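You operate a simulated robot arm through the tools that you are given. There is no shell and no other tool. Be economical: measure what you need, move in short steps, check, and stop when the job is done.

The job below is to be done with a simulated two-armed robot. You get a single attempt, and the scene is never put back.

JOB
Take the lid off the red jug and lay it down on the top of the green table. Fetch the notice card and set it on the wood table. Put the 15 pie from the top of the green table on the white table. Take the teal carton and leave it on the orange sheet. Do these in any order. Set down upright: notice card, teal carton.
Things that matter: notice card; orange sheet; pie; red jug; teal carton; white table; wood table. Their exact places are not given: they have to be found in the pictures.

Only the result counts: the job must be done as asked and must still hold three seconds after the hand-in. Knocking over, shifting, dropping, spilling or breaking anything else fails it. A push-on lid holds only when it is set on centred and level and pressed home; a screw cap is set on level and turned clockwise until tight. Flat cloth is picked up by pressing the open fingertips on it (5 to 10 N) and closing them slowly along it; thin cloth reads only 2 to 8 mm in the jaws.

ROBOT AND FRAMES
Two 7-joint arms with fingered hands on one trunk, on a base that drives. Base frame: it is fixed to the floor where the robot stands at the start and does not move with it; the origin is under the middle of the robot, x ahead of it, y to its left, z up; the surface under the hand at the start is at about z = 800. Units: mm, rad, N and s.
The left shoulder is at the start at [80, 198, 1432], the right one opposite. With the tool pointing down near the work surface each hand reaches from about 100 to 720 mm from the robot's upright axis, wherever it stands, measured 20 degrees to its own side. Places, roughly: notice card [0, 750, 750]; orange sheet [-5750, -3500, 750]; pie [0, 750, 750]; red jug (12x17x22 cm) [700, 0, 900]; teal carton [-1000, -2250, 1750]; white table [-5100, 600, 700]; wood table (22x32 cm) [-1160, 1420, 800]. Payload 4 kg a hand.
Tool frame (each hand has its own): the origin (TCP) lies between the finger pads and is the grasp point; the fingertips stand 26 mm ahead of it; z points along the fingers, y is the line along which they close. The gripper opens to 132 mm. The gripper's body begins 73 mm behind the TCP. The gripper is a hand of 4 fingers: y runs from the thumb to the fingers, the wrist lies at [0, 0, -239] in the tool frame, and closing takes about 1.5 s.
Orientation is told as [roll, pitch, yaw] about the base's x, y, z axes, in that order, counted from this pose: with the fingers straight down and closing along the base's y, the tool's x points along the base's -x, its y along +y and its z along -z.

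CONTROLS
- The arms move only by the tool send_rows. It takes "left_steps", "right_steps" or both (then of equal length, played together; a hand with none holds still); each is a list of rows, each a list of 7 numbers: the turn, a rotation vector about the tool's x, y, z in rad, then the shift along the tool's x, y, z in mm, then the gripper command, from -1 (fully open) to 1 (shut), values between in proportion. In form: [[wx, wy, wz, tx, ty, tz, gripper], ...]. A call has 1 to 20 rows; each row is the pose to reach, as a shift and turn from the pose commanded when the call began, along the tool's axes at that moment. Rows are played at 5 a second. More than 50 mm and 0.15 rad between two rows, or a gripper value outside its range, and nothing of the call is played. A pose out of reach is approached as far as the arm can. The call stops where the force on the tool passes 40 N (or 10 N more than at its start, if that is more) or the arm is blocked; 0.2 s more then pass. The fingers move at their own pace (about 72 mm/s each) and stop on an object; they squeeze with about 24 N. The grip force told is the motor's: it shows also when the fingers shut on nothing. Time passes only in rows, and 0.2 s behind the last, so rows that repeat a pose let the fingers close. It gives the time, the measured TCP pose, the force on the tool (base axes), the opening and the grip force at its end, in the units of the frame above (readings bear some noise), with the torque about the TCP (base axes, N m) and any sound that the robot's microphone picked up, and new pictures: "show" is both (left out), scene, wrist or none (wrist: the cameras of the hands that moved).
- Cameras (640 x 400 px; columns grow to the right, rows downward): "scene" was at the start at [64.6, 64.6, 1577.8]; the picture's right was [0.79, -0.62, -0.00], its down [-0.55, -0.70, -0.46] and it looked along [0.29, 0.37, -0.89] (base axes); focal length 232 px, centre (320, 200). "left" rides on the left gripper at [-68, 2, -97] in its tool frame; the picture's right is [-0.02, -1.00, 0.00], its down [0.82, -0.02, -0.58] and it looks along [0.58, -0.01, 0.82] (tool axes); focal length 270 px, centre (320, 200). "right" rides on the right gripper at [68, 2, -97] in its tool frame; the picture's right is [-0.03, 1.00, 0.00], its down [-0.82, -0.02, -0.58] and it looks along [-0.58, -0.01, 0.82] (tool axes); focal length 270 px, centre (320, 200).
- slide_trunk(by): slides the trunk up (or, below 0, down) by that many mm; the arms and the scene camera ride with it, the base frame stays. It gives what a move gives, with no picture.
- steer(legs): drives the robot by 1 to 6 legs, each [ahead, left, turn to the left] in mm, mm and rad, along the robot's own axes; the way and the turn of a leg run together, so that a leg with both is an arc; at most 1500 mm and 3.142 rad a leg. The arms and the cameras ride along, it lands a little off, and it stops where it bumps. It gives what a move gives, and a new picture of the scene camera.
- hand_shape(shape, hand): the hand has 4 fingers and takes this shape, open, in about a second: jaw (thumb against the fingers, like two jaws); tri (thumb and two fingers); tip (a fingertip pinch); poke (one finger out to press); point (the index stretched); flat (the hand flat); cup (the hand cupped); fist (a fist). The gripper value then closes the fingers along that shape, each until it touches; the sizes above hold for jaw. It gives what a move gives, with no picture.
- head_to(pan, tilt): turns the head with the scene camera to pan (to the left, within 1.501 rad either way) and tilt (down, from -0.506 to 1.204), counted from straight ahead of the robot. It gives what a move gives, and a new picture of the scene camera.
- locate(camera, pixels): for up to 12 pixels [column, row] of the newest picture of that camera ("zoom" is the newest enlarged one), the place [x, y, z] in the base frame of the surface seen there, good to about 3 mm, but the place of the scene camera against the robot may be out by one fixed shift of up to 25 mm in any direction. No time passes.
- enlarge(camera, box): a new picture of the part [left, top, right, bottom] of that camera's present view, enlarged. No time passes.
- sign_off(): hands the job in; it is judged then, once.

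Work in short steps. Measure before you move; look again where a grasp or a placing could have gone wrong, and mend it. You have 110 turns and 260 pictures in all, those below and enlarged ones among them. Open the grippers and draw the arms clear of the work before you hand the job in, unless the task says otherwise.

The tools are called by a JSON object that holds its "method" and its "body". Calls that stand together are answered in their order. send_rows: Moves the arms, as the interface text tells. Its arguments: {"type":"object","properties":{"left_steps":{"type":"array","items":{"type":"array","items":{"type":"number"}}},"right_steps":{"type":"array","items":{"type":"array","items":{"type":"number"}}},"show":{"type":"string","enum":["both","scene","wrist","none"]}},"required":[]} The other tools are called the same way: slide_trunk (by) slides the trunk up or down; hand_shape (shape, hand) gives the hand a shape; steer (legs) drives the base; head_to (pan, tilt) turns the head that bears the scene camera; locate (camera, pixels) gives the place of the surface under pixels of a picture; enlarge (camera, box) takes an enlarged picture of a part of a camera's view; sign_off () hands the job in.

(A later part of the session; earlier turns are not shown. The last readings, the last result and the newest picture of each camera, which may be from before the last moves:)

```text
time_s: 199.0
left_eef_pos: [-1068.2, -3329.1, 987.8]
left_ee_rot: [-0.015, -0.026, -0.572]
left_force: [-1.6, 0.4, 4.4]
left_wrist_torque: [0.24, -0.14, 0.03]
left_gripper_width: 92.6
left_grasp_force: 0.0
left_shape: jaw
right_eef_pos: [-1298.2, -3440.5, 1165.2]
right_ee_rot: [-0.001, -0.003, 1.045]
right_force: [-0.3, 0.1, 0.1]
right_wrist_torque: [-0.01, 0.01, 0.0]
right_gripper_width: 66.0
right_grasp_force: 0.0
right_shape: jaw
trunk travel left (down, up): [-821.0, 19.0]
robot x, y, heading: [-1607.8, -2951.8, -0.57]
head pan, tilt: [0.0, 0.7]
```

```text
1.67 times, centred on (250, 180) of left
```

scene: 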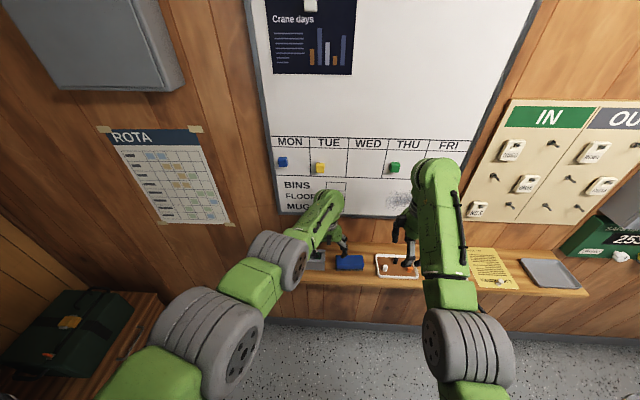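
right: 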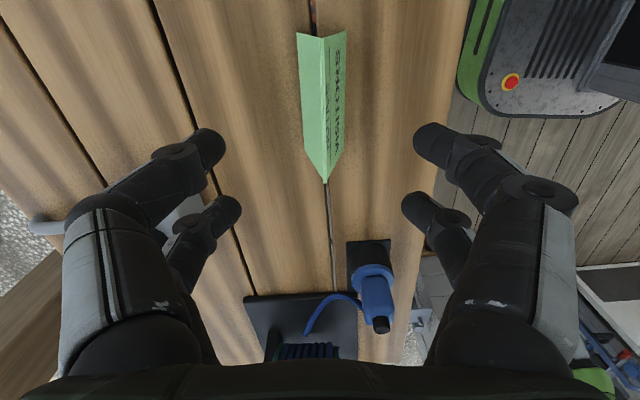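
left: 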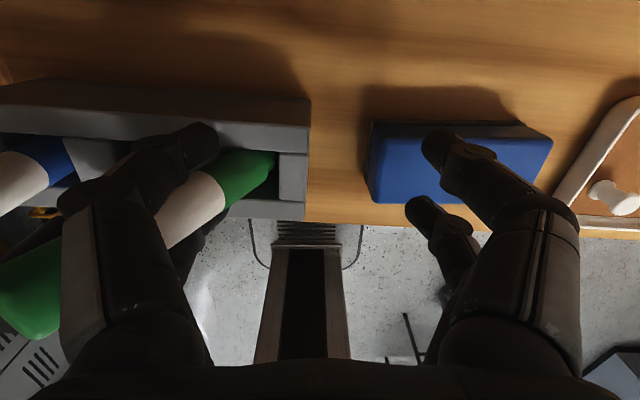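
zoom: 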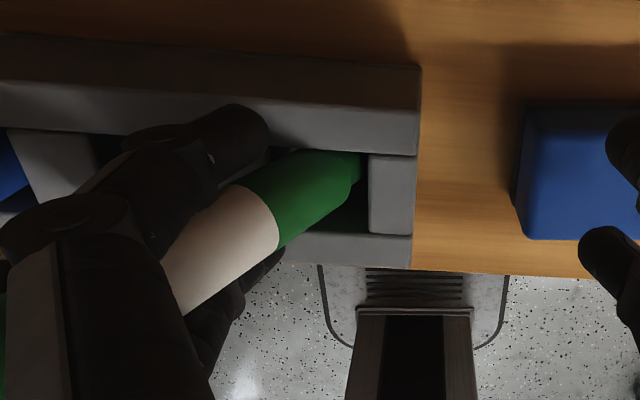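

Tip is back in its slot. Now I slide the hand slowly to the right (−y), the reverse of how the marker got wedged, to leave it standing.

{"method": "send_rows", "body": {"left_steps": [[0, 0, 0, 0, -4, 0, -0.4], [0, 0, 0, 0, -8, 0, -0.4], [0, 0, 0, 0, -12, 0, -0.4], [0, 0, 0, 0, -16, 0, -0.4], [0, 0, 0, 0, -20, 0, -0.4], [0, 0, 0, 0, -25, 0, -0.4], [0, 0, 0, 0, -30, 0, -0.4], [0, 0, 0, 0, -30, 0, -0.4]], "show": "wrist"}}

{"method": "enlarge", "body": {"camera": "scene", "box": [250, 180, 390, 290]}}

```text
time_s: 200.8
left_eef_pos: [-1086.7, -3349.9, 989.1]
left_ee_rot: [-0.015, -0.028, -0.571]
left_force: [0.1, 0.2, -0.7]
left_wrist_torque: [0.01, 0.05, 0.01]
left_gripper_width: 92.5
left_grasp_force: 0.1
left_shape: jaw
left hand out of reach, approached as far as the arm can: row 6, 7, 8
right_eef_pos: [-1296.3, -3440.5, 1162.7]
right_ee_rot: [-0.002, -0.001, 1.047]
right_force: [-0.2, 0.1, -0.4]
right_wrist_torque: [0.0, 0.0, 0.0]
right_gripper_width: 66.3
right_grasp_force: 0.0
right_shape: jaw
trunk travel left (down, up): [-821.0, 19.0]
robot x, y, heading: [-1611.5, -2949.7, -0.573]
head pan, tilt: [0.0, 0.7]
```

left: 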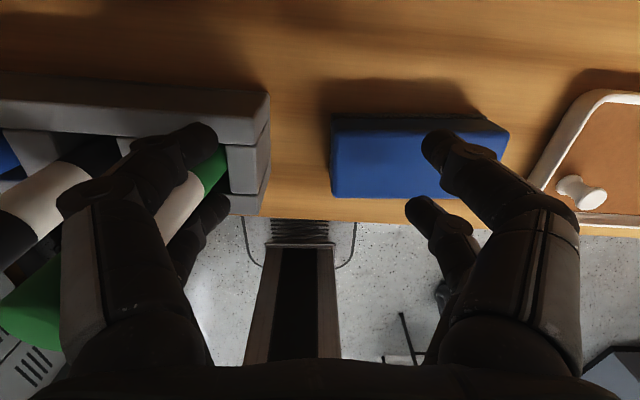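

```text
3.64 times, centred on (320, 235) of scene
```

zoom: 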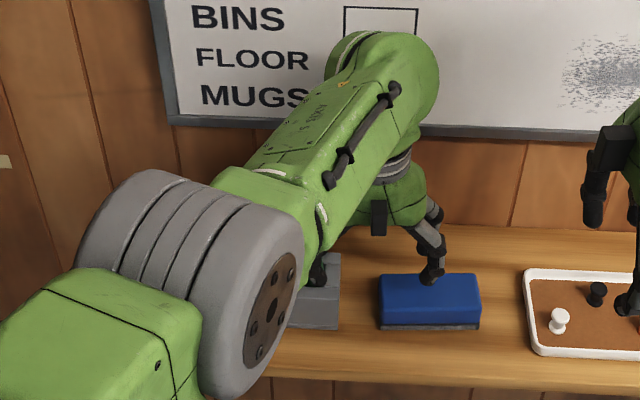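

The marker now stands parallel to its neighbours. The arm is at its limit, so I shift the base 60 mm right to draw the fingers clear.

{"method": "steer", "body": {"legs": [[0, -60, 0]]}}

{"method": "enlarge", "body": {"camera": "left", "box": [0, 0, 640, 400]}}

```text
time_s: 201.7
left_eef_pos: [-1112.2, -3390.6, 989.0]
left_ee_rot: [-0.026, -0.026, -0.566]
left_force: [-0.3, 1.1, -0.8]
left_wrist_torque: [-0.05, 0.04, 0.0]
left_gripper_width: 92.5
left_grasp_force: 0.1
left_shape: jaw
right_eef_pos: [-1322.6, -3480.4, 1167.2]
right_ee_rot: [-0.001, 0.01, 1.047]
right_force: [0.7, 1.4, 1.0]
right_wrist_torque: [-0.06, 0.06, 0.02]
right_gripper_width: 65.8
right_grasp_force: 0.0
right_shape: jaw
trunk travel left (down, up): [-821.0, 19.0]
robot x, y, heading: [-1642.6, -2999.3, -0.567]
head pan, tilt: [0.0, 0.7]
```

scene: 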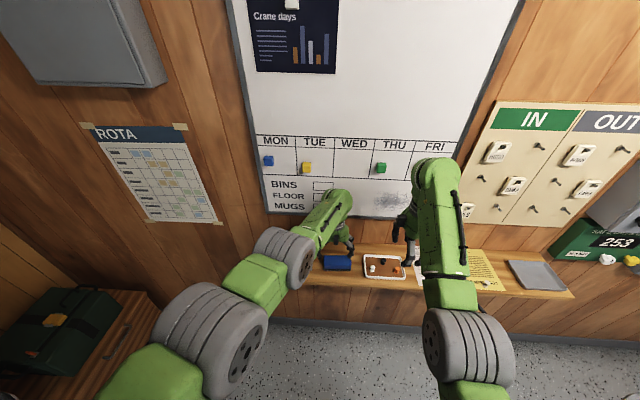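

```text
1.00 times, centred on (320, 200) of left (not enlarged: the box is as wide or as high as the picture)
```

zoom: 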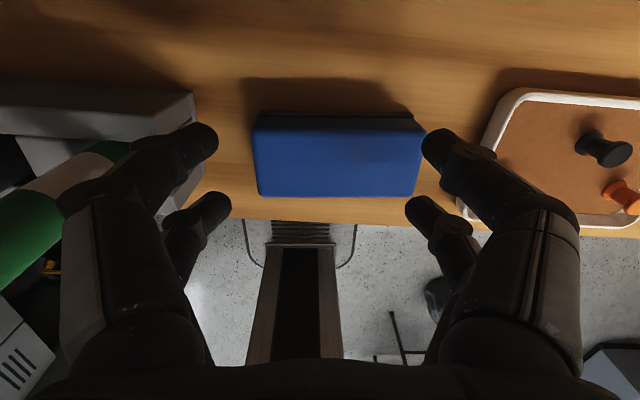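

The marker is free of the fingers. One more 50 mm to the right, then raise the hand and inspect.

{"method": "steer", "body": {"legs": [[0, -50, 0]]}}

{"method": "send_rows", "body": {"left_steps": [[0, 0, 0, 0, 0, -30, -0.4], [0, 0, 0, 0, 0, -60, -0.4], [0, 0, 0, 0, 0, -100, -0.4], [0, 0, 0, 0, 0, -140, -0.4], [0, 0, 0, 10, 0, -170, -0.4], [0, 0, 0, 30, 0, -170, -0.4]], "show": "both"}}

{"method": "enlarge", "body": {"camera": "scene", "box": [240, 210, 400, 300]}}

```text
time_s: 202.7
left_eef_pos: [-1139.4, -3432.8, 988.1]
left_ee_rot: [-0.02, -0.026, -0.567]
left_force: [1.0, -0.4, 0.4]
left_wrist_torque: [-0.05, 0.04, -0.02]
left_gripper_width: 92.4
left_grasp_force: 0.0
left_shape: jaw
right_eef_pos: [-1348.4, -3522.8, 1166.3]
right_ee_rot: [-0.003, 0.006, 1.051]
right_force: [1.0, 0.2, 0.1]
right_wrist_torque: [-0.05, 0.05, 0.01]
right_gripper_width: 66.1
right_grasp_force: 0.0
right_shape: jaw
trunk travel left (down, up): [-821.0, 19.0]
robot x, y, heading: [-1666.3, -3045.0, -0.564]
head pan, tilt: [0.0, 0.7]
```

scene: 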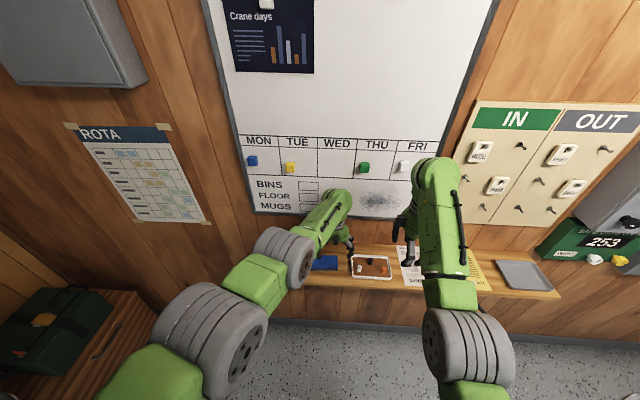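

```text
time_s: 204.1
left_eef_pos: [-1144.5, -3450.6, 1155.4]
left_ee_rot: [-0.012, -0.025, -0.566]
left_force: [0.4, -0.1, 0.1]
left_wrist_torque: [-0.01, 0.0, 0.0]
left_gripper_width: 92.3
left_grasp_force: 0.1
left_shape: jaw
left hand out of reach, approached as far as the arm can: row 3, 4, 5, 6
right_eef_pos: [-1352.0, -3529.7, 1165.5]
right_ee_rot: [0.0, 0.001, 1.051]
right_force: [0.1, 0.0, 0.3]
right_wrist_torque: [-0.03, 0.01, 0.0]
right_gripper_width: 66.0
right_grasp_force: 0.1
right_shape: jaw
trunk travel left (down, up): [-821.0, 19.0]
robot x, y, heading: [-1666.4, -3041.5, -0.563]
head pan, tilt: [0.0, 0.7]
```

scene: 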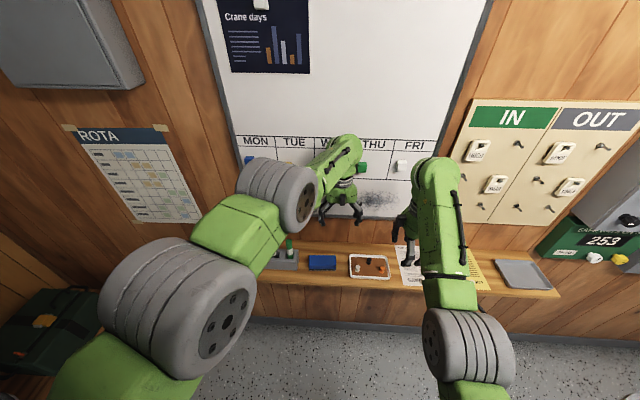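
left: 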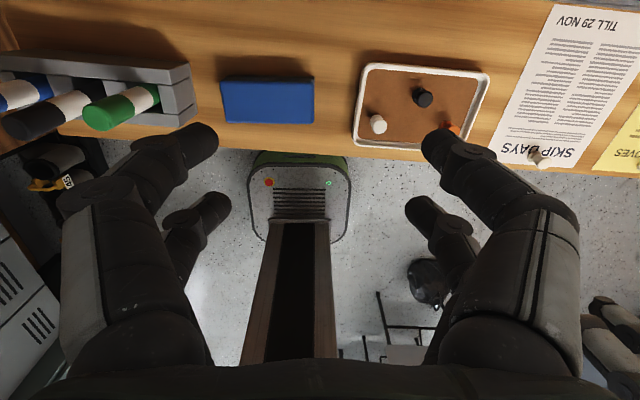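

```text
4.00 times, centred on (320, 255) of scene
```

zoom: 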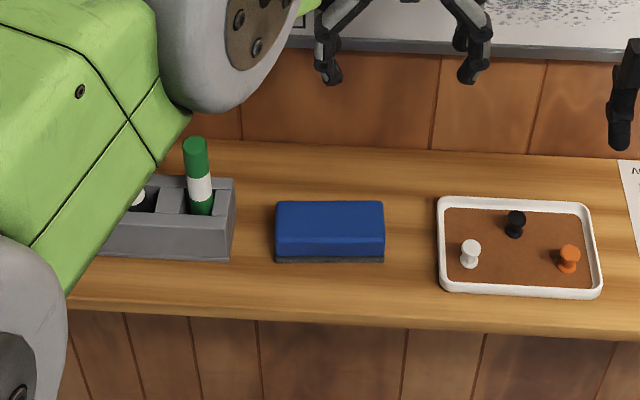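

The marker is back standing in its slot; everything on the shelf looks in place. Now I back away well, turn to face the locker and line up ~1 m off, with the head raised.

{"method": "steer", "body": {"legs": [[-550, 0, 0], [0, 0, 1.495], [150, -430, 0]]}}

{"method": "head_to", "body": {"pan": -0.1, "tilt": 0.0}}

{"method": "locate", "body": {"camera": "scene", "pixels": [[320, 200], [320, 300], [200, 250]]}}

```text
time_s: 213.2
left_eef_pos: [-1245.2, -2401.4, 1154.7]
left_ee_rot: [-0.014, -0.026, 0.92]
left_force: [0.8, -0.2, -0.1]
left_wrist_torque: [0.0, -0.05, -0.03]
left_gripper_width: 92.5
left_grasp_force: 0.0
left_shape: jaw
right_eef_pos: [-1185.3, -2616.8, 1165.0]
right_ee_rot: [-0.003, 0.0, 2.536]
right_force: [-0.8, 0.3, -0.3]
right_wrist_torque: [-0.04, 0.0, 0.02]
right_gripper_width: 66.0
right_grasp_force: 0.1
right_shape: jaw
trunk travel left (down, up): [-821.0, 19.0]
robot x, y, heading: [-1691.7, -2889.4, 0.922]
head pan, tilt: [0.0, 0.7]
```

scene: 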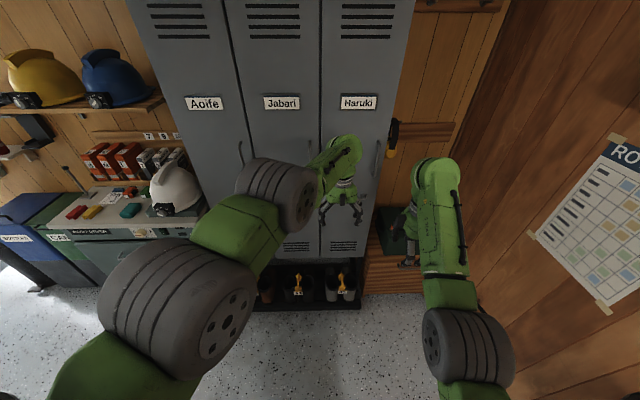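

```text
time_s: 214.2
left_eef_pos: [-1241.7, -2402.8, 1153.4]
left_ee_rot: [-0.014, -0.023, 0.92]
left_force: [-0.8, 0.3, -0.5]
left_wrist_torque: [0.0, 0.0, 0.01]
left_gripper_width: 92.2
left_grasp_force: 0.0
left_shape: jaw
right_eef_pos: [-1182.1, -2617.2, 1164.8]
right_ee_rot: [-0.002, -0.002, 2.536]
right_force: [0.4, 0.3, 0.5]
right_wrist_torque: [0.02, 0.02, 0.02]
right_gripper_width: 66.0
right_grasp_force: 0.2
right_shape: jaw
trunk travel left (down, up): [-821.0, 19.0]
robot x, y, heading: [-1693.5, -2890.2, 0.92]
head pan, tilt: [-0.099, 0.0]
```

scene: 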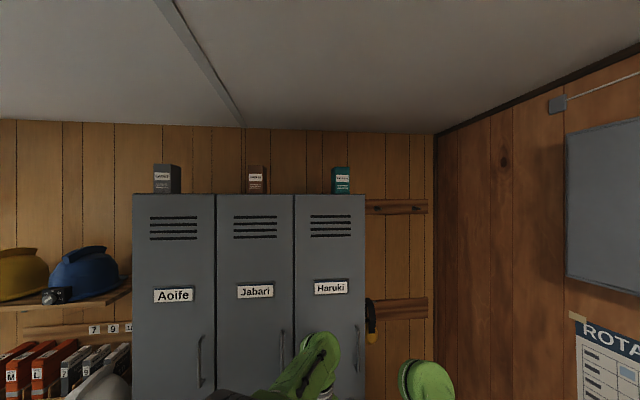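

```text
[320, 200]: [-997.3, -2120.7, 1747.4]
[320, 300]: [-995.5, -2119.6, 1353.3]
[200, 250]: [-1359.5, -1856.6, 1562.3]
```

Good view of the teal carton at (342,180). I zoom and measure it.

{"method": "enlarge", "body": {"camera": "scene", "box": [310, 150, 380, 215]}}

{"method": "locate", "body": {"camera": "scene", "pixels": [[334, 190], [349, 190], [334, 170], [349, 170], [341, 180], [333, 168], [342, 192], [342, 200], [362, 200], [300, 200]]}}

```text
6.15 times, centred on (345, 182) of scene
```

zoom: 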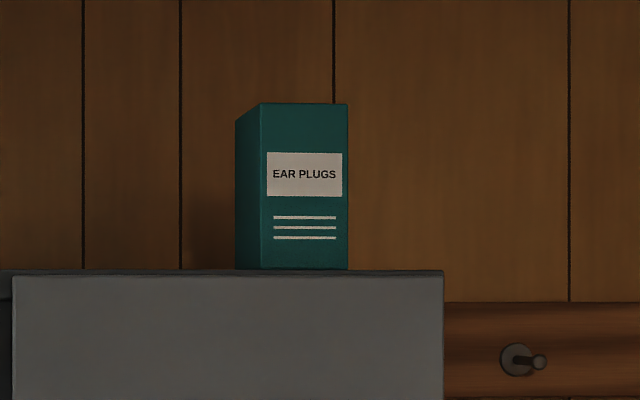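

```text
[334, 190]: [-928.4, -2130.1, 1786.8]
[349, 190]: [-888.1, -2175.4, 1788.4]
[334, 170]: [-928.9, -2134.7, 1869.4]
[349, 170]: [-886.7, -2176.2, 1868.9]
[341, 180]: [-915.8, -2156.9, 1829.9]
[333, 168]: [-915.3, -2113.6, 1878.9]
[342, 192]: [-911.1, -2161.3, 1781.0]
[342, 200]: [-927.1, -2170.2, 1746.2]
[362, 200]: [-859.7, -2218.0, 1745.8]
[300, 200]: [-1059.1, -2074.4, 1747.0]
```

Carton: 59 mm wide, z 1767–1880, face centre 1049 ahead and 190 right of the robot. I turn the right hand to yaw 0 first.

{"method": "send_rows", "body": {"right_steps": [[0, 0, 0.14, 0, 0, 0, 0], [0, 0, 0.28, 0, 0, 0, 0], [0, 0, 0.42, 0, 0, 0, 0], [0, 0, 0.56, 0, 0, 0, 0], [0, 0, 0.7, 0, 0, 0, 0], [0, 0, 0.84, 0, 0, 0, -0.3], [0, 0, 0.98, 0, 0, 0, -0.6], [0, 0, 1.12, 0, 0, 0, -0.6], [0, 0, 1.26, 0, 0, 0, -0.6], [0, 0, 1.4, 0, 0, 0, -0.6], [0, 0, 1.54, 0, 0, 0, -0.6], [0, 0, 1.616, 0, 0, 0, -0.6], [0, 0, 1.616, 0, 0, 0, -0.6]], "show": "none"}}

{"method": "send_rows", "body": {"right_steps": [[0, -0.08, 0, 0, 0, -33, -0.6], [0, -0.16, 0, 0, 0, -66, -0.6], [0, -0.24, 0, 0, 0, -99, -0.6], [0, -0.32, 0, 0, 0, -132, -0.6], [0, -0.4, 0, 0, 0, -165, -0.6], [0, -0.48, 0, 0, 0, -198, -0.6], [0, -0.56, 0, -5, 0, -231, -0.6], [0, -0.64, 0, -10, 0, -264, -0.6], [0, -0.72, 0, -15, 0, -297, -0.6], [0, -0.8, 0, -20, 0, -330, -0.6], [0, -0.88, 0, -30, 0, -363, -0.6], [0, -0.96, 0, -40, 0, -396, -0.6], [0, -1.04, 0, -50, 0, -429, -0.6], [0, -1.12, 0, -60, 0, -462, -0.6], [0, -1.2, 0, -70, 0, -495, -0.6], [0, -1.28, 0, -80, 0, -528, -0.6], [0, -1.36, 0, -90, 0, -561, -0.6], [0, -1.44, 0, -100, 0, -594, -0.6], [0, -1.52, 0, -110, 0, -627, -0.6], [0, -1.571, 0, -120, 0, -655, -0.6]], "show": "both"}}

```text
time_s: 217.0
left_eef_pos: [-1243.1, -2402.0, 1155.2]
left_ee_rot: [-0.011, -0.023, 0.92]
left_force: [0.7, -0.7, -0.9]
left_wrist_torque: [-0.02, 0.03, 0.0]
left_gripper_width: 92.4
left_grasp_force: 0.0
left_shape: jaw
right_eef_pos: [-1182.4, -2616.9, 1165.3]
right_ee_rot: [0.002, 0.001, 0.917]
right_force: [0.8, -0.4, 0.0]
right_wrist_torque: [0.0, -0.05, -0.01]
right_gripper_width: 105.1
right_grasp_force: 0.1
right_shape: jaw
trunk travel left (down, up): [-821.0, 19.0]
robot x, y, heading: [-1698.3, -2885.6, 0.919]
head pan, tilt: [-0.099, 0.0]
```

```text
time_s: 221.2
left_eef_pos: [-1241.6, -2401.8, 1154.5]
left_ee_rot: [-0.012, -0.026, 0.918]
left_force: [0.2, 1.1, 0.2]
left_wrist_torque: [-0.01, 0.0, 0.0]
left_gripper_width: 92.5
left_grasp_force: 0.0
left_shape: jaw
right_eef_pos: [-1110.6, -2523.2, 1819.8]
right_ee_rot: [2.326, -1.569, -1.404]
right_force: [-0.5, 0.5, 0.3]
right_wrist_torque: [0.01, 0.0, 0.03]
right_gripper_width: 105.5
right_grasp_force: 0.1
right_shape: jaw
right hand out of reach, approached as far as the arm can: row 1, 2, 3, 4, 5, 6, 7, 8, 9, 10
trunk travel left (down, up): [-821.0, 19.0]
robot x, y, heading: [-1695.0, -2887.0, 0.921]
head pan, tilt: [-0.099, 0.0]
```

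scene: 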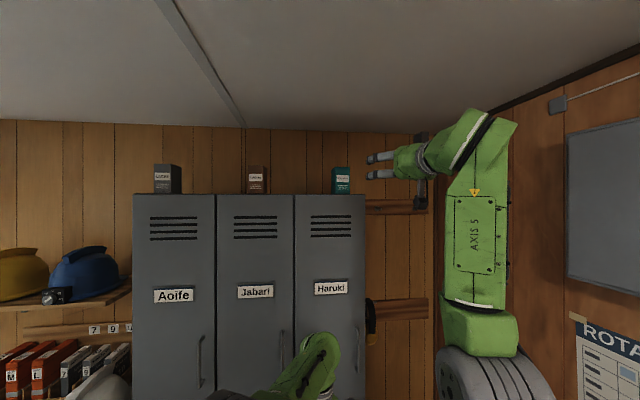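
right: 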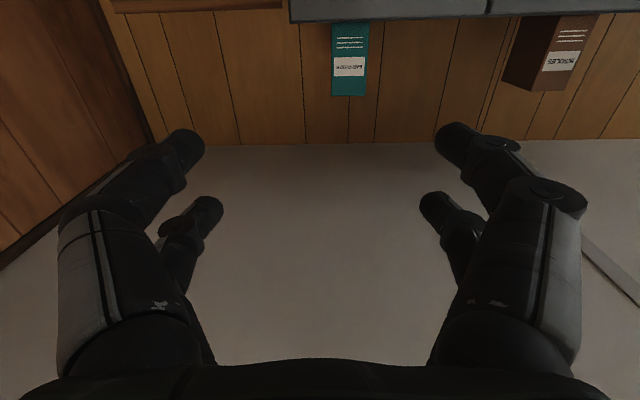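

The hand is horizontal at z 1820. I measure the carton with the right wrist camera.

{"method": "locate", "body": {"camera": "right", "pixels": [[334, 40], [365, 40], [334, 90], [365, 90], [349, 66], [348, 28], [440, 15], [350, 10]]}}

```text
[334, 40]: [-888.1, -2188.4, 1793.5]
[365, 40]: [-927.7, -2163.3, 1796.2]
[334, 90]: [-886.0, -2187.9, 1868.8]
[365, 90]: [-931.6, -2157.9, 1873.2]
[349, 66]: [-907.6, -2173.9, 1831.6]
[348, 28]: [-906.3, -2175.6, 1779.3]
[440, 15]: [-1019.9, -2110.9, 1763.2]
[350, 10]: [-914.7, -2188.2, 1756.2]
```

Face centre (-908,-2173), normal 0.98 rad. I retract the left hand, then drive 250 mm ahead.

{"method": "send_rows", "body": {"left_steps": [[0, 0, 0, 25, 0, 15, -0.4], [0, 0, 0, 50, 0, 30, -0.4], [0, 0, 0, 75, 0, 45, -0.4], [0, 0, 0, 100, 0, 60, -0.4], [0, 0, 0, 125, 0, 75, -0.4], [0, 0, 0, 150, 0, 90, -0.4]], "right_steps": [[-0.02, 0, 0, 0, 10, 0, -0.6], [-0.04, 0, 0, 0, 20, 0, -0.6], [-0.06, 0, 0, 0, 30, 0, -0.6], [-0.06, 0, 0, 0, 40, 0, -0.6], [-0.06, 0, 0, 0, 52, 0, -0.6], [-0.06, 0, 0, 0, 52, 0, -0.6]], "show": "none"}}

{"method": "steer", "body": {"legs": [[250, 0, 0]]}}

{"method": "enlarge", "body": {"camera": "right", "box": [0, 0, 640, 400]}}

{"method": "locate", "body": {"camera": "zoom", "pixels": [[300, 60], [320, 60], [340, 60], [300, 100], [320, 100], [345, 100], [320, 20]]}}

```text
time_s: 222.6
left_eef_pos: [-1227.8, -2446.2, 1085.5]
left_ee_rot: [-0.012, -0.024, 0.919]
left_force: [-0.4, 0.9, 0.0]
left_wrist_torque: [0.0, 0.0, 0.0]
left_gripper_width: 92.3
left_grasp_force: 0.1
left_shape: jaw
left hand out of reach, approached as far as the arm can: row 1, 2, 3, 4, 5, 6
right_eef_pos: [-1152.1, -2491.8, 1819.3]
right_ee_rot: [2.373, -1.568, -1.393]
right_force: [-0.1, 0.3, -0.1]
right_wrist_torque: [0.02, 0.01, -0.02]
right_gripper_width: 105.5
right_grasp_force: 0.1
right_shape: jaw
trunk travel left (down, up): [-821.0, 19.0]
robot x, y, heading: [-1695.9, -2888.0, 0.918]
head pan, tilt: [-0.099, 0.0]
```

```text
time_s: 224.5
left_eef_pos: [-1078.0, -2253.0, 1089.3]
left_ee_rot: [-0.01, -0.028, 0.916]
left_force: [-1.2, -0.4, -0.2]
left_wrist_torque: [0.02, -0.02, -0.04]
left_gripper_width: 92.6
left_grasp_force: 0.0
left_shape: jaw
right_eef_pos: [-1004.9, -2301.3, 1824.4]
right_ee_rot: [2.973, -1.562, -1.994]
right_force: [-0.7, -0.9, -0.6]
right_wrist_torque: [-0.02, 0.05, -0.02]
right_gripper_width: 105.6
right_grasp_force: 0.1
right_shape: jaw
trunk travel left (down, up): [-821.0, 19.0]
robot x, y, heading: [-1545.7, -2689.2, 0.921]
head pan, tilt: [-0.099, 0.0]
```

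scene: 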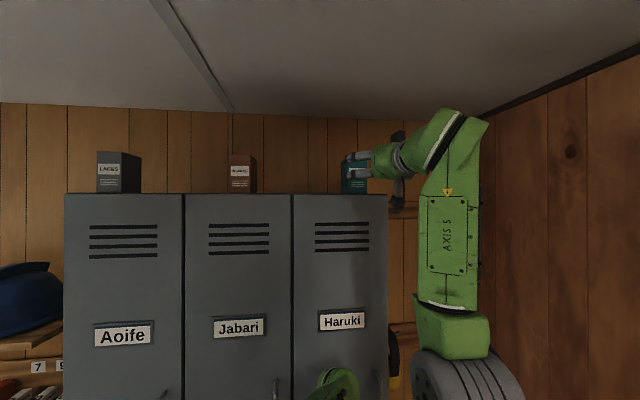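

```text
1.00 times, centred on (320, 200) of right (not enlarged: the box is as wide or as high as the picture)
```

zoom: 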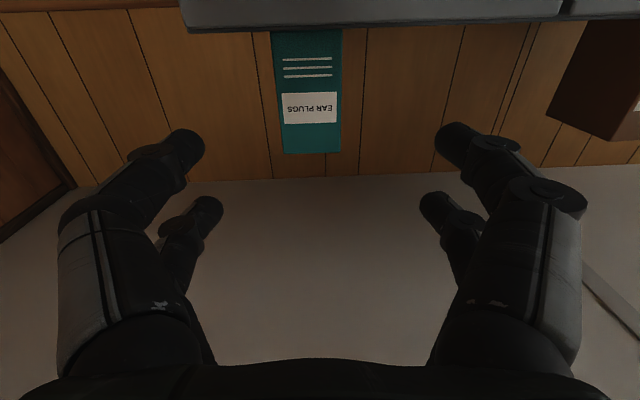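

```text
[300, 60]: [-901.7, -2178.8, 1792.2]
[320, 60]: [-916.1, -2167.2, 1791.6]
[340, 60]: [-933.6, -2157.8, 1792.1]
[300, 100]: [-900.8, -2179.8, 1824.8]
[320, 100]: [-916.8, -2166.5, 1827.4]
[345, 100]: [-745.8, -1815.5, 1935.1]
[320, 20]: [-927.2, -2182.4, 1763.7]
```

Aligned; need 175 mm forward, 9 mm right, 4 mm down. Advance and close.

{"method": "send_rows", "body": {"right_steps": [[0, 0, 0, 4, -9, 25, -0.6], [0, 0, 0, 4, -9, 50, -0.6], [0, 0, 0, 4, -9, 75, -0.6], [0, 0, 0, 4, -9, 100, -0.6], [0, 0, 0, 4, -9, 125, -0.6], [0, 0, 0, 4, -9, 150, -0.6], [0, 0, 0, 4, -9, 165, -0.6], [0, 0, 0, 4, -9, 177, -0.6], [0, 0, 0, 4, -9, 177, -0.6]], "show": "wrist"}}

```text
time_s: 226.5
left_eef_pos: [-1074.8, -2250.2, 1086.0]
left_ee_rot: [-0.012, -0.021, 0.915]
left_force: [0.1, -0.6, 0.5]
left_wrist_torque: [0.01, -0.04, -0.02]
left_gripper_width: 92.7
left_grasp_force: 0.0
left_shape: jaw
right_eef_pos: [-910.5, -2163.0, 1807.6]
right_ee_rot: [2.621, -1.567, -1.645]
right_force: [-0.1, -0.2, -0.4]
right_wrist_torque: [-0.02, 0.01, 0.0]
right_gripper_width: 105.2
right_grasp_force: 0.1
right_shape: jaw
right hand out of reach, approached as far as the arm can: row 6, 7, 8, 9
trunk travel left (down, up): [-821.0, 19.0]
robot x, y, heading: [-1543.2, -2691.0, 0.914]
head pan, tilt: [-0.099, 0.0]
```

right: 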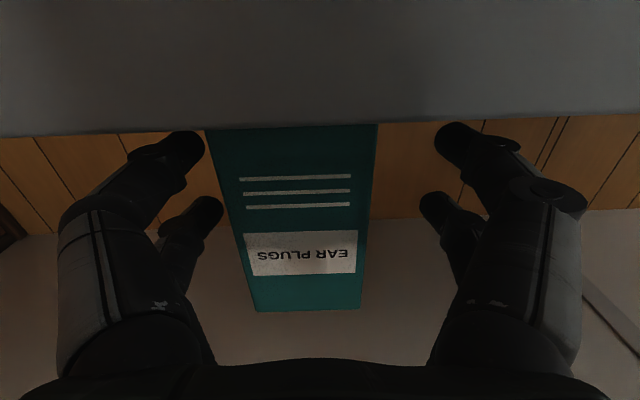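

Fingers straddle the carton (33 mm overlap), 8 mm off-centre. Shift right 8 mm and close.

{"method": "send_rows", "body": {"right_steps": [[0, 0, 0, 0, -4, 0, -0.6], [0, 0, 0, 0, -8, 0, -0.6], [0, 0, 0, 0, -8, 0, -0.2], [0, 0, 0, 0, -8, 0, 0.1], [0, 0, 0, 0, -8, 0, 0.3], [0, 0, 0, 0, -8, 0, 0.5], [0, 0, 0, 0, -8, 0, 0.6], [0, 0, 0, 0, -8, 0, 0.6], [0, 0, 0, 0, -8, 0, 0.6]], "show": "wrist"}}

```text
time_s: 228.5
left_eef_pos: [-1075.0, -2250.4, 1086.4]
left_ee_rot: [-0.011, -0.022, 0.916]
left_force: [1.1, -0.3, 0.1]
left_wrist_torque: [0.03, -0.01, 0.0]
left_gripper_width: 92.1
left_grasp_force: 0.1
left_shape: jaw
right_eef_pos: [-908.1, -2165.7, 1807.8]
right_ee_rot: [2.629, -1.566, -1.654]
right_force: [1.4, 0.1, 0.0]
right_wrist_torque: [-0.02, 0.02, -0.01]
right_gripper_width: 53.5
right_grasp_force: 23.9
right_shape: jaw
right hand out of reach, approached as far as the arm can: row 2, 3, 4, 5, 6, 7, 8, 9
trunk travel left (down, up): [-821.0, 19.0]
robot x, y, heading: [-1546.7, -2690.6, 0.915]
head pan, tilt: [-0.099, 0.0]
```

right: 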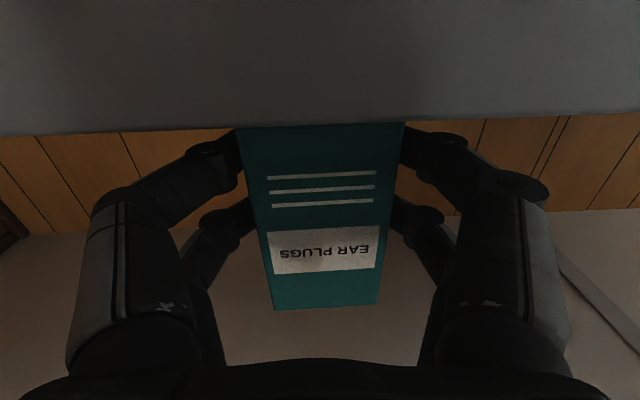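

Gripped (53.5 mm). Raise with the trunk 17 mm, then back straight out.

{"method": "slide_trunk", "body": {"by": 17}}

{"method": "steer", "body": {"legs": [[-550, 0, 0]]}}

{"method": "enlarge", "body": {"camera": "right", "box": [0, 0, 640, 400]}}

```text
time_s: 229.1
left_eef_pos: [-1076.3, -2248.7, 1102.2]
left_ee_rot: [-0.013, -0.023, 0.916]
left_force: [-0.2, 0.0, 0.1]
left_wrist_torque: [-0.03, -0.03, 0.02]
left_gripper_width: 92.3
left_grasp_force: 0.0
left_shape: jaw
right_eef_pos: [-909.4, -2166.6, 1824.7]
right_ee_rot: [2.69, -1.568, -1.716]
right_force: [0.3, -0.4, -1.0]
right_wrist_torque: [-0.05, 0.03, -0.01]
right_gripper_width: 53.6
right_grasp_force: 23.7
right_shape: jaw
trunk travel left (down, up): [-838.0, 2.0]
robot x, y, heading: [-1543.3, -2692.4, 0.913]
head pan, tilt: [-0.099, 0.0]
```

```text
time_s: 232.3
left_eef_pos: [-1406.4, -2683.9, 1100.7]
left_ee_rot: [-0.009, -0.021, 0.914]
left_force: [0.1, 0.8, 0.3]
left_wrist_torque: [-0.01, -0.01, 0.0]
left_gripper_width: 92.4
left_grasp_force: 0.2
left_shape: jaw
right_eef_pos: [-1238.5, -2598.4, 1820.5]
right_ee_rot: [1.582, -1.568, -0.611]
right_force: [-0.1, 0.1, -1.4]
right_wrist_torque: [-0.05, 0.02, 0.0]
right_gripper_width: 53.5
right_grasp_force: 23.9
right_shape: jaw
trunk travel left (down, up): [-838.0, 2.0]
robot x, y, heading: [-1877.0, -3127.8, 0.91]
head pan, tilt: [-0.099, 0.0]
```

scene: 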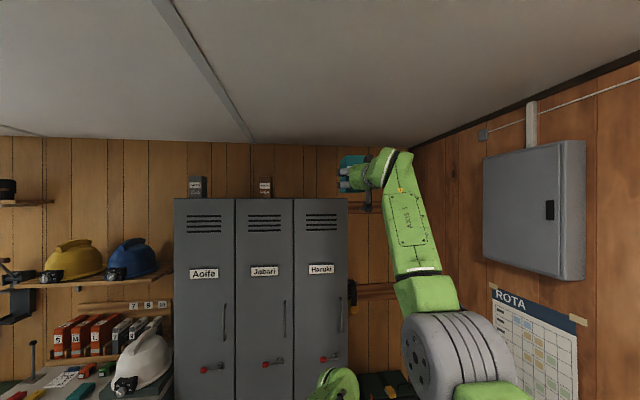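

```text
1.00 times, centred on (320, 200) of right (not enlarged: the box is as wide or as high as the picture)
```

zoom: 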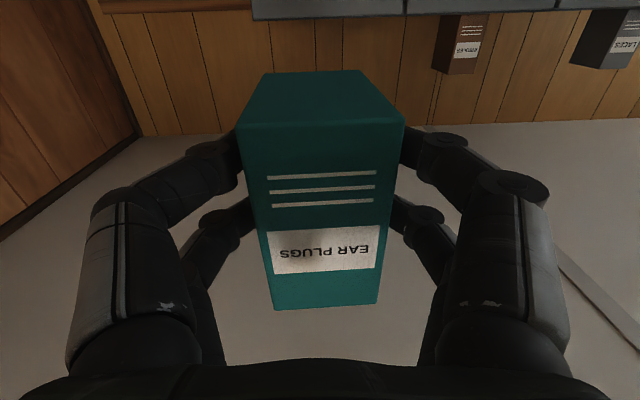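

The carton is held upright. Now a long drive: turn left along the cabin, move down the corridor, then face the far desk with the orange sheet.

{"method": "steer", "body": {"legs": [[0, 0, 1.606], [500, -320, 0], [1400, 0, 0], [1180, 0, 0], [0, 0, 1.571], [1000, 0, 0]]}}

{"method": "head_to", "body": {"pan": 0.1, "tilt": 0.4}}

```text
time_s: 260.3
left_eef_pos: [-5248.6, -2305.4, 1103.7]
left_ee_rot: [-0.01, -0.023, -2.212]
left_force: [-0.6, 0.0, -0.1]
left_wrist_torque: [-0.05, 0.02, 0.02]
left_gripper_width: 92.5
left_grasp_force: 0.0
left_shape: jaw
right_eef_pos: [-5413.6, -2391.0, 1825.4]
right_ee_rot: [2.723, -1.567, 1.407]
right_force: [0.0, 0.2, -1.1]
right_wrist_torque: [0.05, -0.06, 0.02]
right_gripper_width: 53.1
right_grasp_force: 23.9
right_shape: jaw
trunk travel left (down, up): [-838.0, 2.0]
robot x, y, heading: [-4784.4, -1858.9, -2.212]
head pan, tilt: [-0.099, 0.0]
```

scene: 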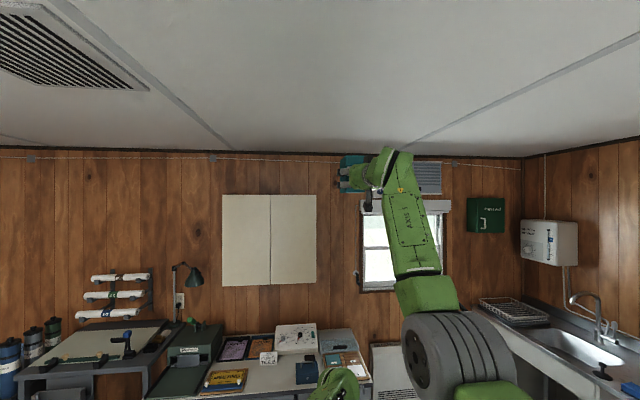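

```text
time_s: 261.2
left_eef_pos: [-5248.1, -2306.0, 1101.9]
left_ee_rot: [-0.012, -0.021, -2.211]
left_force: [0.3, 0.4, 0.9]
left_wrist_torque: [0.0, 0.0, 0.01]
left_gripper_width: 92.6
left_grasp_force: 0.1
left_shape: jaw
right_eef_pos: [-5415.0, -2392.5, 1824.4]
right_ee_rot: [2.531, -1.568, 1.596]
right_force: [0.2, 0.3, -0.9]
right_wrist_torque: [0.07, -0.05, 0.02]
right_gripper_width: 52.8
right_grasp_force: 24.0
right_shape: jaw
trunk travel left (down, up): [-838.0, 2.0]
robot x, y, heading: [-4787.6, -1857.8, -2.215]
head pan, tilt: [0.099, 0.4]
```

scene: 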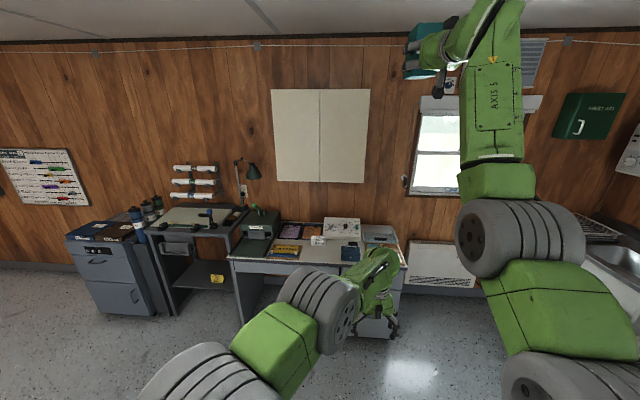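

Zoom on the desk to find the orange sheet.

{"method": "enlarge", "body": {"camera": "scene", "box": [220, 200, 420, 300]}}

{"method": "locate", "body": {"camera": "zoom", "pixels": [[505, 125], [530, 125], [515, 150], [560, 130], [60, 205], [400, 205], [330, 130], [220, 180], [480, 190], [360, 200], [545, 155], [300, 200]]}}

```text
3.20 times, centred on (320, 250) of scene
```

zoom: 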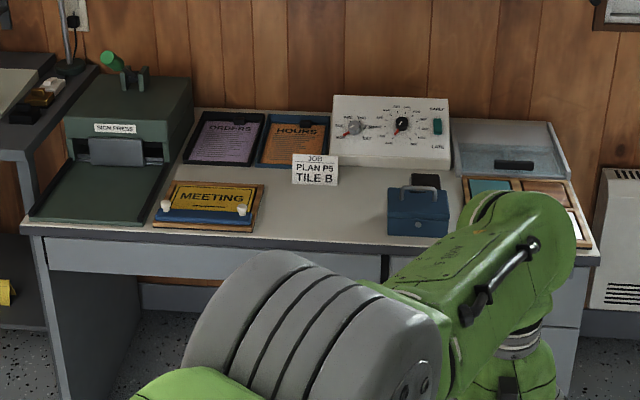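

```text
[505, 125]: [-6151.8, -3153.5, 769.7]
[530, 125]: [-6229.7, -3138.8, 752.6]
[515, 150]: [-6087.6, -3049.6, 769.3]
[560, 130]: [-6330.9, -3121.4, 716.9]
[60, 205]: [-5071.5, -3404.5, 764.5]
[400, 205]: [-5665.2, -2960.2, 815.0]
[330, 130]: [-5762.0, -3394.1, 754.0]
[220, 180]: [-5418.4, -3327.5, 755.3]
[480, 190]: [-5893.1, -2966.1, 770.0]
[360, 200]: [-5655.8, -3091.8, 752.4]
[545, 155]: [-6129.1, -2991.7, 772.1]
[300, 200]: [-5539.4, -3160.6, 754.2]
```

The orange "HOURS" sheet lies at the desk's back. A horizontal hand can't set the carton there (its camera hangs below), so I'll regrasp: bring the carton low with the right, then take it from the top with the left.

{"method": "locate", "body": {"camera": "zoom", "pixels": [[295, 145], [275, 120], [320, 125], [272, 162], [300, 163], [318, 150], [315, 170], [298, 155], [340, 160], [336, 120], [260, 140], [240, 108]]}}

{"method": "send_rows", "body": {"right_steps": [[0, 0, 0, 40, 0, -12, 0.6], [0, 0, 0, 80, 0, -25, 0.6], [0, 0, 0, 120, 0, -38, 0.6], [0, 0, 0, 160, 0, -50, 0.6], [0, 0, 0, 200, 5, -63, 0.6], [0, 0, 0, 240, 10, -76, 0.6], [0, 0, 0, 280, 20, -89, 0.6], [0, 0, 0, 320, 30, -102, 0.6], [0, 0, 0, 360, 40, -115, 0.6], [0, 0, 0, 400, 50, -128, 0.6], [0, 0, 0, 440, 60, -141, 0.6], [0, 0, 0, 480, 70, -154, 0.6], [0, 0, 0, 520, 80, -167, 0.6], [0, 0, 0, 560, 90, -180, 0.6], [0, 0, 0, 600, 100, -193, 0.6], [0, 0, 0, 640, 110, -206, 0.6], [0, 0, 0, 680, 120, -219, 0.6], [0, 0, 0, 715, 130, -232, 0.6], [0, 0, 0, 750, 140, -244, 0.6], [0, 0, 0, 783, 142, -254, 0.6]], "left_steps": [[0, 0, 0, 10, 40, 0, -0.4], [0, 0, 0, 20, 80, 0, -0.6], [0, 0, 0, 30, 120, 0, -0.8], [0, 0, 0, 40, 160, 0, -0.8], [0, 0, 0, 50, 200, 0, -0.8], [0, 0, 0, 60, 240, 0, -0.8], [0, 0, 0, 70, 280, 0, -0.8], [0, 0, 0, 80, 320, 0, -0.8], [0, 0, 0, 90, 340, 0, -0.8], [0, 0, 0, 90, 340, 0, -0.8], [0, 0, 0, 90, 340, 0, -0.8], [0, 0, 0, 90, 340, 0, -0.8], [0, 0, 0, 90, 340, 0, -0.8], [0, 0, 0, 90, 340, 0, -0.8], [0, 0, 0, 90, 340, 0, -0.8], [0, 0, 0, 90, 340, 0, -0.8], [0, 0, 0, 90, 340, 0, -0.8], [0, 0, 0, 90, 340, 0, -0.8], [0, 0, 0, 90, 340, 0, -0.8], [0, 0, 0, 90, 340, 0, -0.8]], "show": "both"}}

```text
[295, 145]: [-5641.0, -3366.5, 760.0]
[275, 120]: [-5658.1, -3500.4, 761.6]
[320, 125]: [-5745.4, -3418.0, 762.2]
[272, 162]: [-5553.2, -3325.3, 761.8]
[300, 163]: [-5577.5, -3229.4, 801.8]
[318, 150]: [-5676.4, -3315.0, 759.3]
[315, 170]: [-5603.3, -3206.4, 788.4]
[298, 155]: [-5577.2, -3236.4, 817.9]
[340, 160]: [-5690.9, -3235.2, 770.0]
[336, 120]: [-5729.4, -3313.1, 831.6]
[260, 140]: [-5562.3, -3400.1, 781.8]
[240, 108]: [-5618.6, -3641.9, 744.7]
```

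```text
time_s: 265.4
left_eef_pos: [-5023.0, -2562.0, 1069.6]
left_ee_rot: [-0.012, -0.021, -2.213]
left_force: [0.2, 0.6, 1.0]
left_wrist_torque: [0.0, -0.01, 0.0]
left_gripper_width: 118.9
left_grasp_force: 0.1
left_shape: jaw
left hand out of reach, approached as far as the arm can: row 1, 2, 3, 4, 5, 6, 7, 8, 9, 10, 11, 12, 13, 14, 15, 16, 17, 18, 19, 20
right_eef_pos: [-5158.4, -2263.7, 1056.1]
right_ee_rot: [2.378, -1.568, 1.752]
right_force: [0.1, -0.9, -0.7]
right_wrist_torque: [0.05, -0.02, 0.05]
right_gripper_width: 52.9
right_grasp_force: 24.0
right_shape: jaw
right hand out of reach, approached as far as the arm can: row 20
trunk travel left (down, up): [-838.0, 2.0]
robot x, y, heading: [-4784.0, -1862.3, -2.211]
head pan, tilt: [0.099, 0.4]
```

scene: 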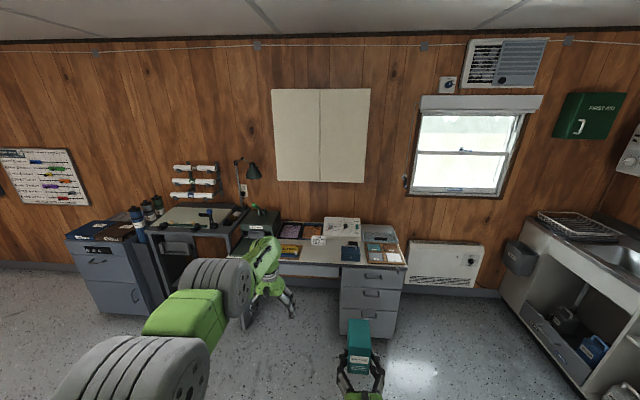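
right: 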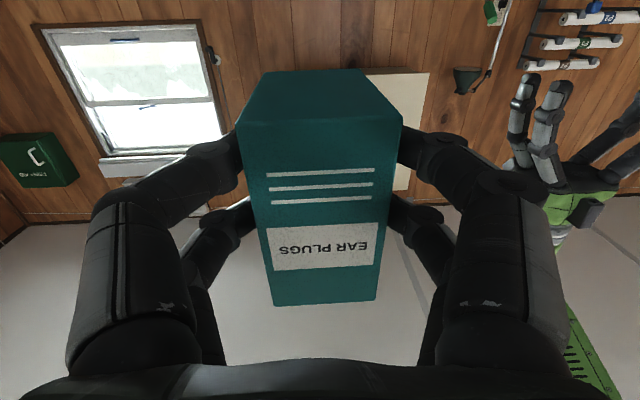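
left: 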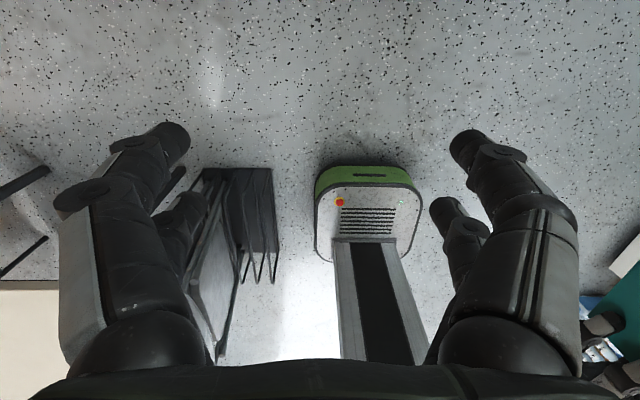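

Carton now at centre (-5176,-2292), top z≈1128. I raise the left hand and bring it over the carton, aligned with it.

{"method": "send_rows", "body": {"left_steps": [[0, 0, -0.02, 20, 0, -35, -0.6], [0, 0, -0.04, 50, 0, -70, -0.6], [0, 0, -0.06, 90, 0, -110, -0.6], [0, 0, -0.06, 125, 0, -110, -0.6], [0, 0, -0.06, 125, -40, -110, -0.6], [0, 0, -0.06, 125, -80, -110, -0.6], [0, 0, -0.06, 125, -120, -110, -0.6], [0, 0, -0.06, 125, -160, -110, -0.6], [0, 0, -0.06, 125, -200, -110, -0.6], [0, 0, -0.06, 125, -240, -110, -0.6], [0, 0, -0.06, 125, -284, -110, -0.6], [0, 0, -0.06, 125, -284, -110, -0.6]], "show": "both"}}

{"method": "locate", "body": {"camera": "left", "pixels": [[320, 120], [290, 100], [350, 100], [320, 90], [320, 150], [300, 140], [340, 140]]}}

```text
refused: row 3 steps farther than a row can; nothing moved
```

```text
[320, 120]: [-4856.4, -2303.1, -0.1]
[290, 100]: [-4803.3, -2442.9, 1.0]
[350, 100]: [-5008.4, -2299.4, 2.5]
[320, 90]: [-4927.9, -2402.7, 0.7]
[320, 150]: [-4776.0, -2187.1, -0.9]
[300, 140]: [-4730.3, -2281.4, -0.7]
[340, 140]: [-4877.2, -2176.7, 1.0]
```

Row step too large; I resend with smaller steps.

{"method": "send_rows", "body": {"left_steps": [[0, 0, -0.02, 20, 0, -30, -0.6], [0, 0, -0.04, 45, 0, -60, -0.6], [0, 0, -0.06, 70, 0, -90, -0.6], [0, 0, -0.06, 95, 0, -110, -0.6], [0, 0, -0.06, 125, 0, -110, -0.6], [0, 0, -0.06, 125, -40, -110, -0.6], [0, 0, -0.06, 125, -80, -110, -0.6], [0, 0, -0.06, 125, -120, -110, -0.6], [0, 0, -0.06, 125, -160, -110, -0.6], [0, 0, -0.06, 125, -200, -110, -0.6], [0, 0, -0.06, 125, -240, -110, -0.6], [0, 0, -0.06, 125, -284, -110, -0.6], [0, 0, -0.06, 125, -284, -110, -0.6]], "show": "wrist"}}

{"method": "locate", "body": {"camera": "left", "pixels": [[320, 120], [290, 100], [350, 100], [320, 90], [320, 150], [300, 140], [340, 140], [320, 180]]}}

```text
time_s: 268.2
left_eef_pos: [-5208.2, -2355.0, 1331.1]
left_ee_rot: [-0.009, -0.02, -2.15]
left_force: [0.0, 0.9, 0.5]
left_wrist_torque: [-0.06, -0.01, 0.01]
left_gripper_width: 105.6
left_grasp_force: 0.1
left_shape: jaw
left hand out of reach, approached as far as the arm can: row 1, 2, 3, 4, 5, 6, 7, 8, 9, 10, 11, 12, 13
right_eef_pos: [-5159.8, -2256.7, 1057.9]
right_ee_rot: [2.391, -1.563, 1.737]
right_force: [0.8, -0.1, -0.8]
right_wrist_torque: [0.02, -0.04, 0.01]
right_gripper_width: 52.9
right_grasp_force: 23.6
right_shape: jaw
trunk travel left (down, up): [-838.0, 2.0]
robot x, y, heading: [-4788.2, -1858.6, -2.219]
head pan, tilt: [0.099, 0.4]
```

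left: 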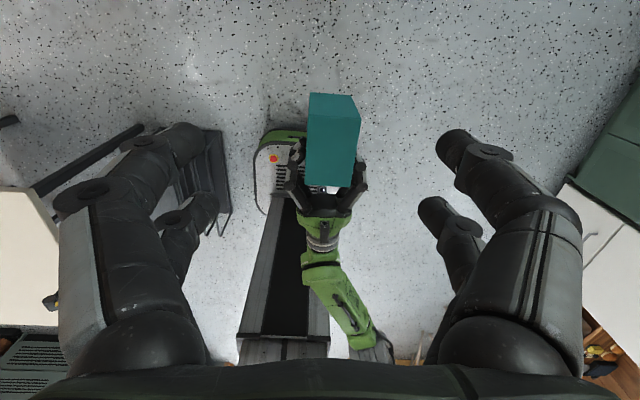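

```text
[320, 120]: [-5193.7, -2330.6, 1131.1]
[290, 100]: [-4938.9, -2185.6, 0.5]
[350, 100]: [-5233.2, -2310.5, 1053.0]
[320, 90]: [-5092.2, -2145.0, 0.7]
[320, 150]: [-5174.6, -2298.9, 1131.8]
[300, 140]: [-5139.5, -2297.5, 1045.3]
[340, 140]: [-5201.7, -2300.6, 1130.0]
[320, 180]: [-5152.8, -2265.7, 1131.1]
```

Left hand is 200 mm above; the carton's top centre is (-5191,-2305,1131), about 118 mm deep. I step part-way down and verify (commanded/measured may differ).

{"method": "send_rows", "body": {"left_steps": [[0, 0, 0, 20, -5, 20, -0.6], [0, 0, 0, 40, -10, 40, -0.6], [0, 0, 0, 51, -13, 65, -0.6], [0, 0, 0, 51, -13, 90, -0.6], [0, 0, 0, 51, -13, 110, -0.6], [0, 0, 0, 51, -13, 110, -0.6]], "show": "wrist"}}

```text
time_s: 269.6
left_eef_pos: [-5204.7, -2364.3, 1326.7]
left_ee_rot: [-0.014, -0.016, -2.152]
left_force: [-0.5, -0.5, -0.1]
left_wrist_torque: [0.02, -0.01, 0.0]
left_gripper_width: 105.8
left_grasp_force: 0.0
left_shape: jaw
left hand out of reach, approached as far as the arm can: row 1, 2, 3, 4, 5, 6
right_eef_pos: [-5159.5, -2262.8, 1057.9]
right_ee_rot: [2.442, -1.568, 1.686]
right_force: [-0.1, -0.1, -2.7]
right_wrist_torque: [0.05, -0.01, -0.01]
right_gripper_width: 52.8
right_grasp_force: 24.0
right_shape: jaw
trunk travel left (down, up): [-838.0, 2.0]
robot x, y, heading: [-4786.4, -1860.4, -2.214]
head pan, tilt: [0.099, 0.4]
```

left: 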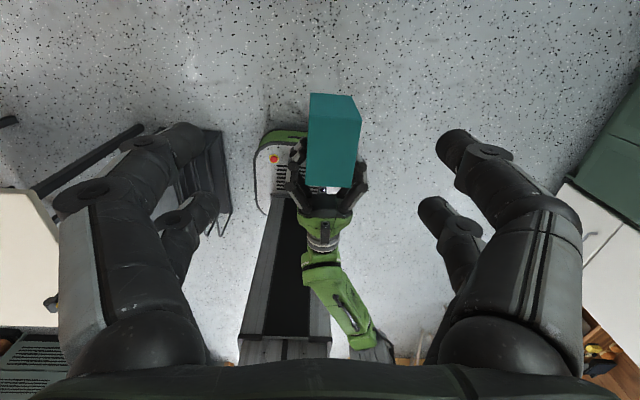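

The command was above reach; I lower another 140 mm (safe: tips stay above the carton).

{"method": "send_rows", "body": {"left_steps": [[0, 0, 0, 0, 0, 35, -0.6], [0, 0, 0, 0, 0, 70, -0.6], [0, 0, 0, 0, 0, 105, -0.6], [0, 0, 0, 0, 0, 140, -0.6], [0, 0, 0, 0, 0, 140, -0.6]], "show": "wrist"}}

```text
time_s: 270.8
left_eef_pos: [-5220.1, -2372.7, 1188.0]
left_ee_rot: [-0.012, -0.02, -2.154]
left_force: [-0.3, 0.2, 0.1]
left_wrist_torque: [0.02, 0.03, 0.01]
left_gripper_width: 105.7
left_grasp_force: 0.1
left_shape: jaw
left hand out of reach, approached as far as the arm can: row 1, 2, 3, 4, 5
right_eef_pos: [-5159.2, -2263.6, 1057.5]
right_ee_rot: [2.379, -1.569, 1.75]
right_force: [1.1, -1.0, -1.2]
right_wrist_torque: [0.07, -0.04, -0.02]
right_gripper_width: 52.9
right_grasp_force: 23.8
right_shape: jaw
trunk travel left (down, up): [-838.0, 2.0]
robot x, y, heading: [-4789.1, -1861.2, -2.209]
head pan, tilt: [0.099, 0.4]
```

left: 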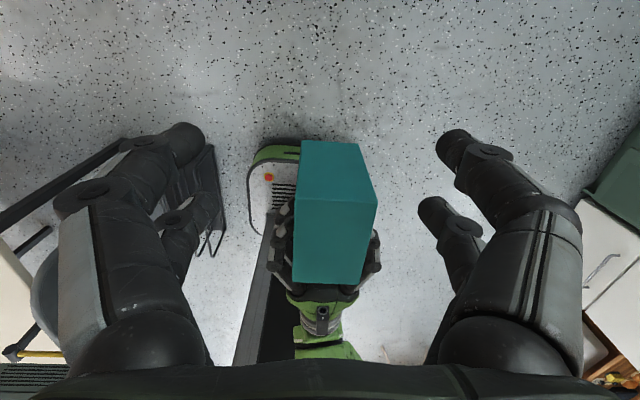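

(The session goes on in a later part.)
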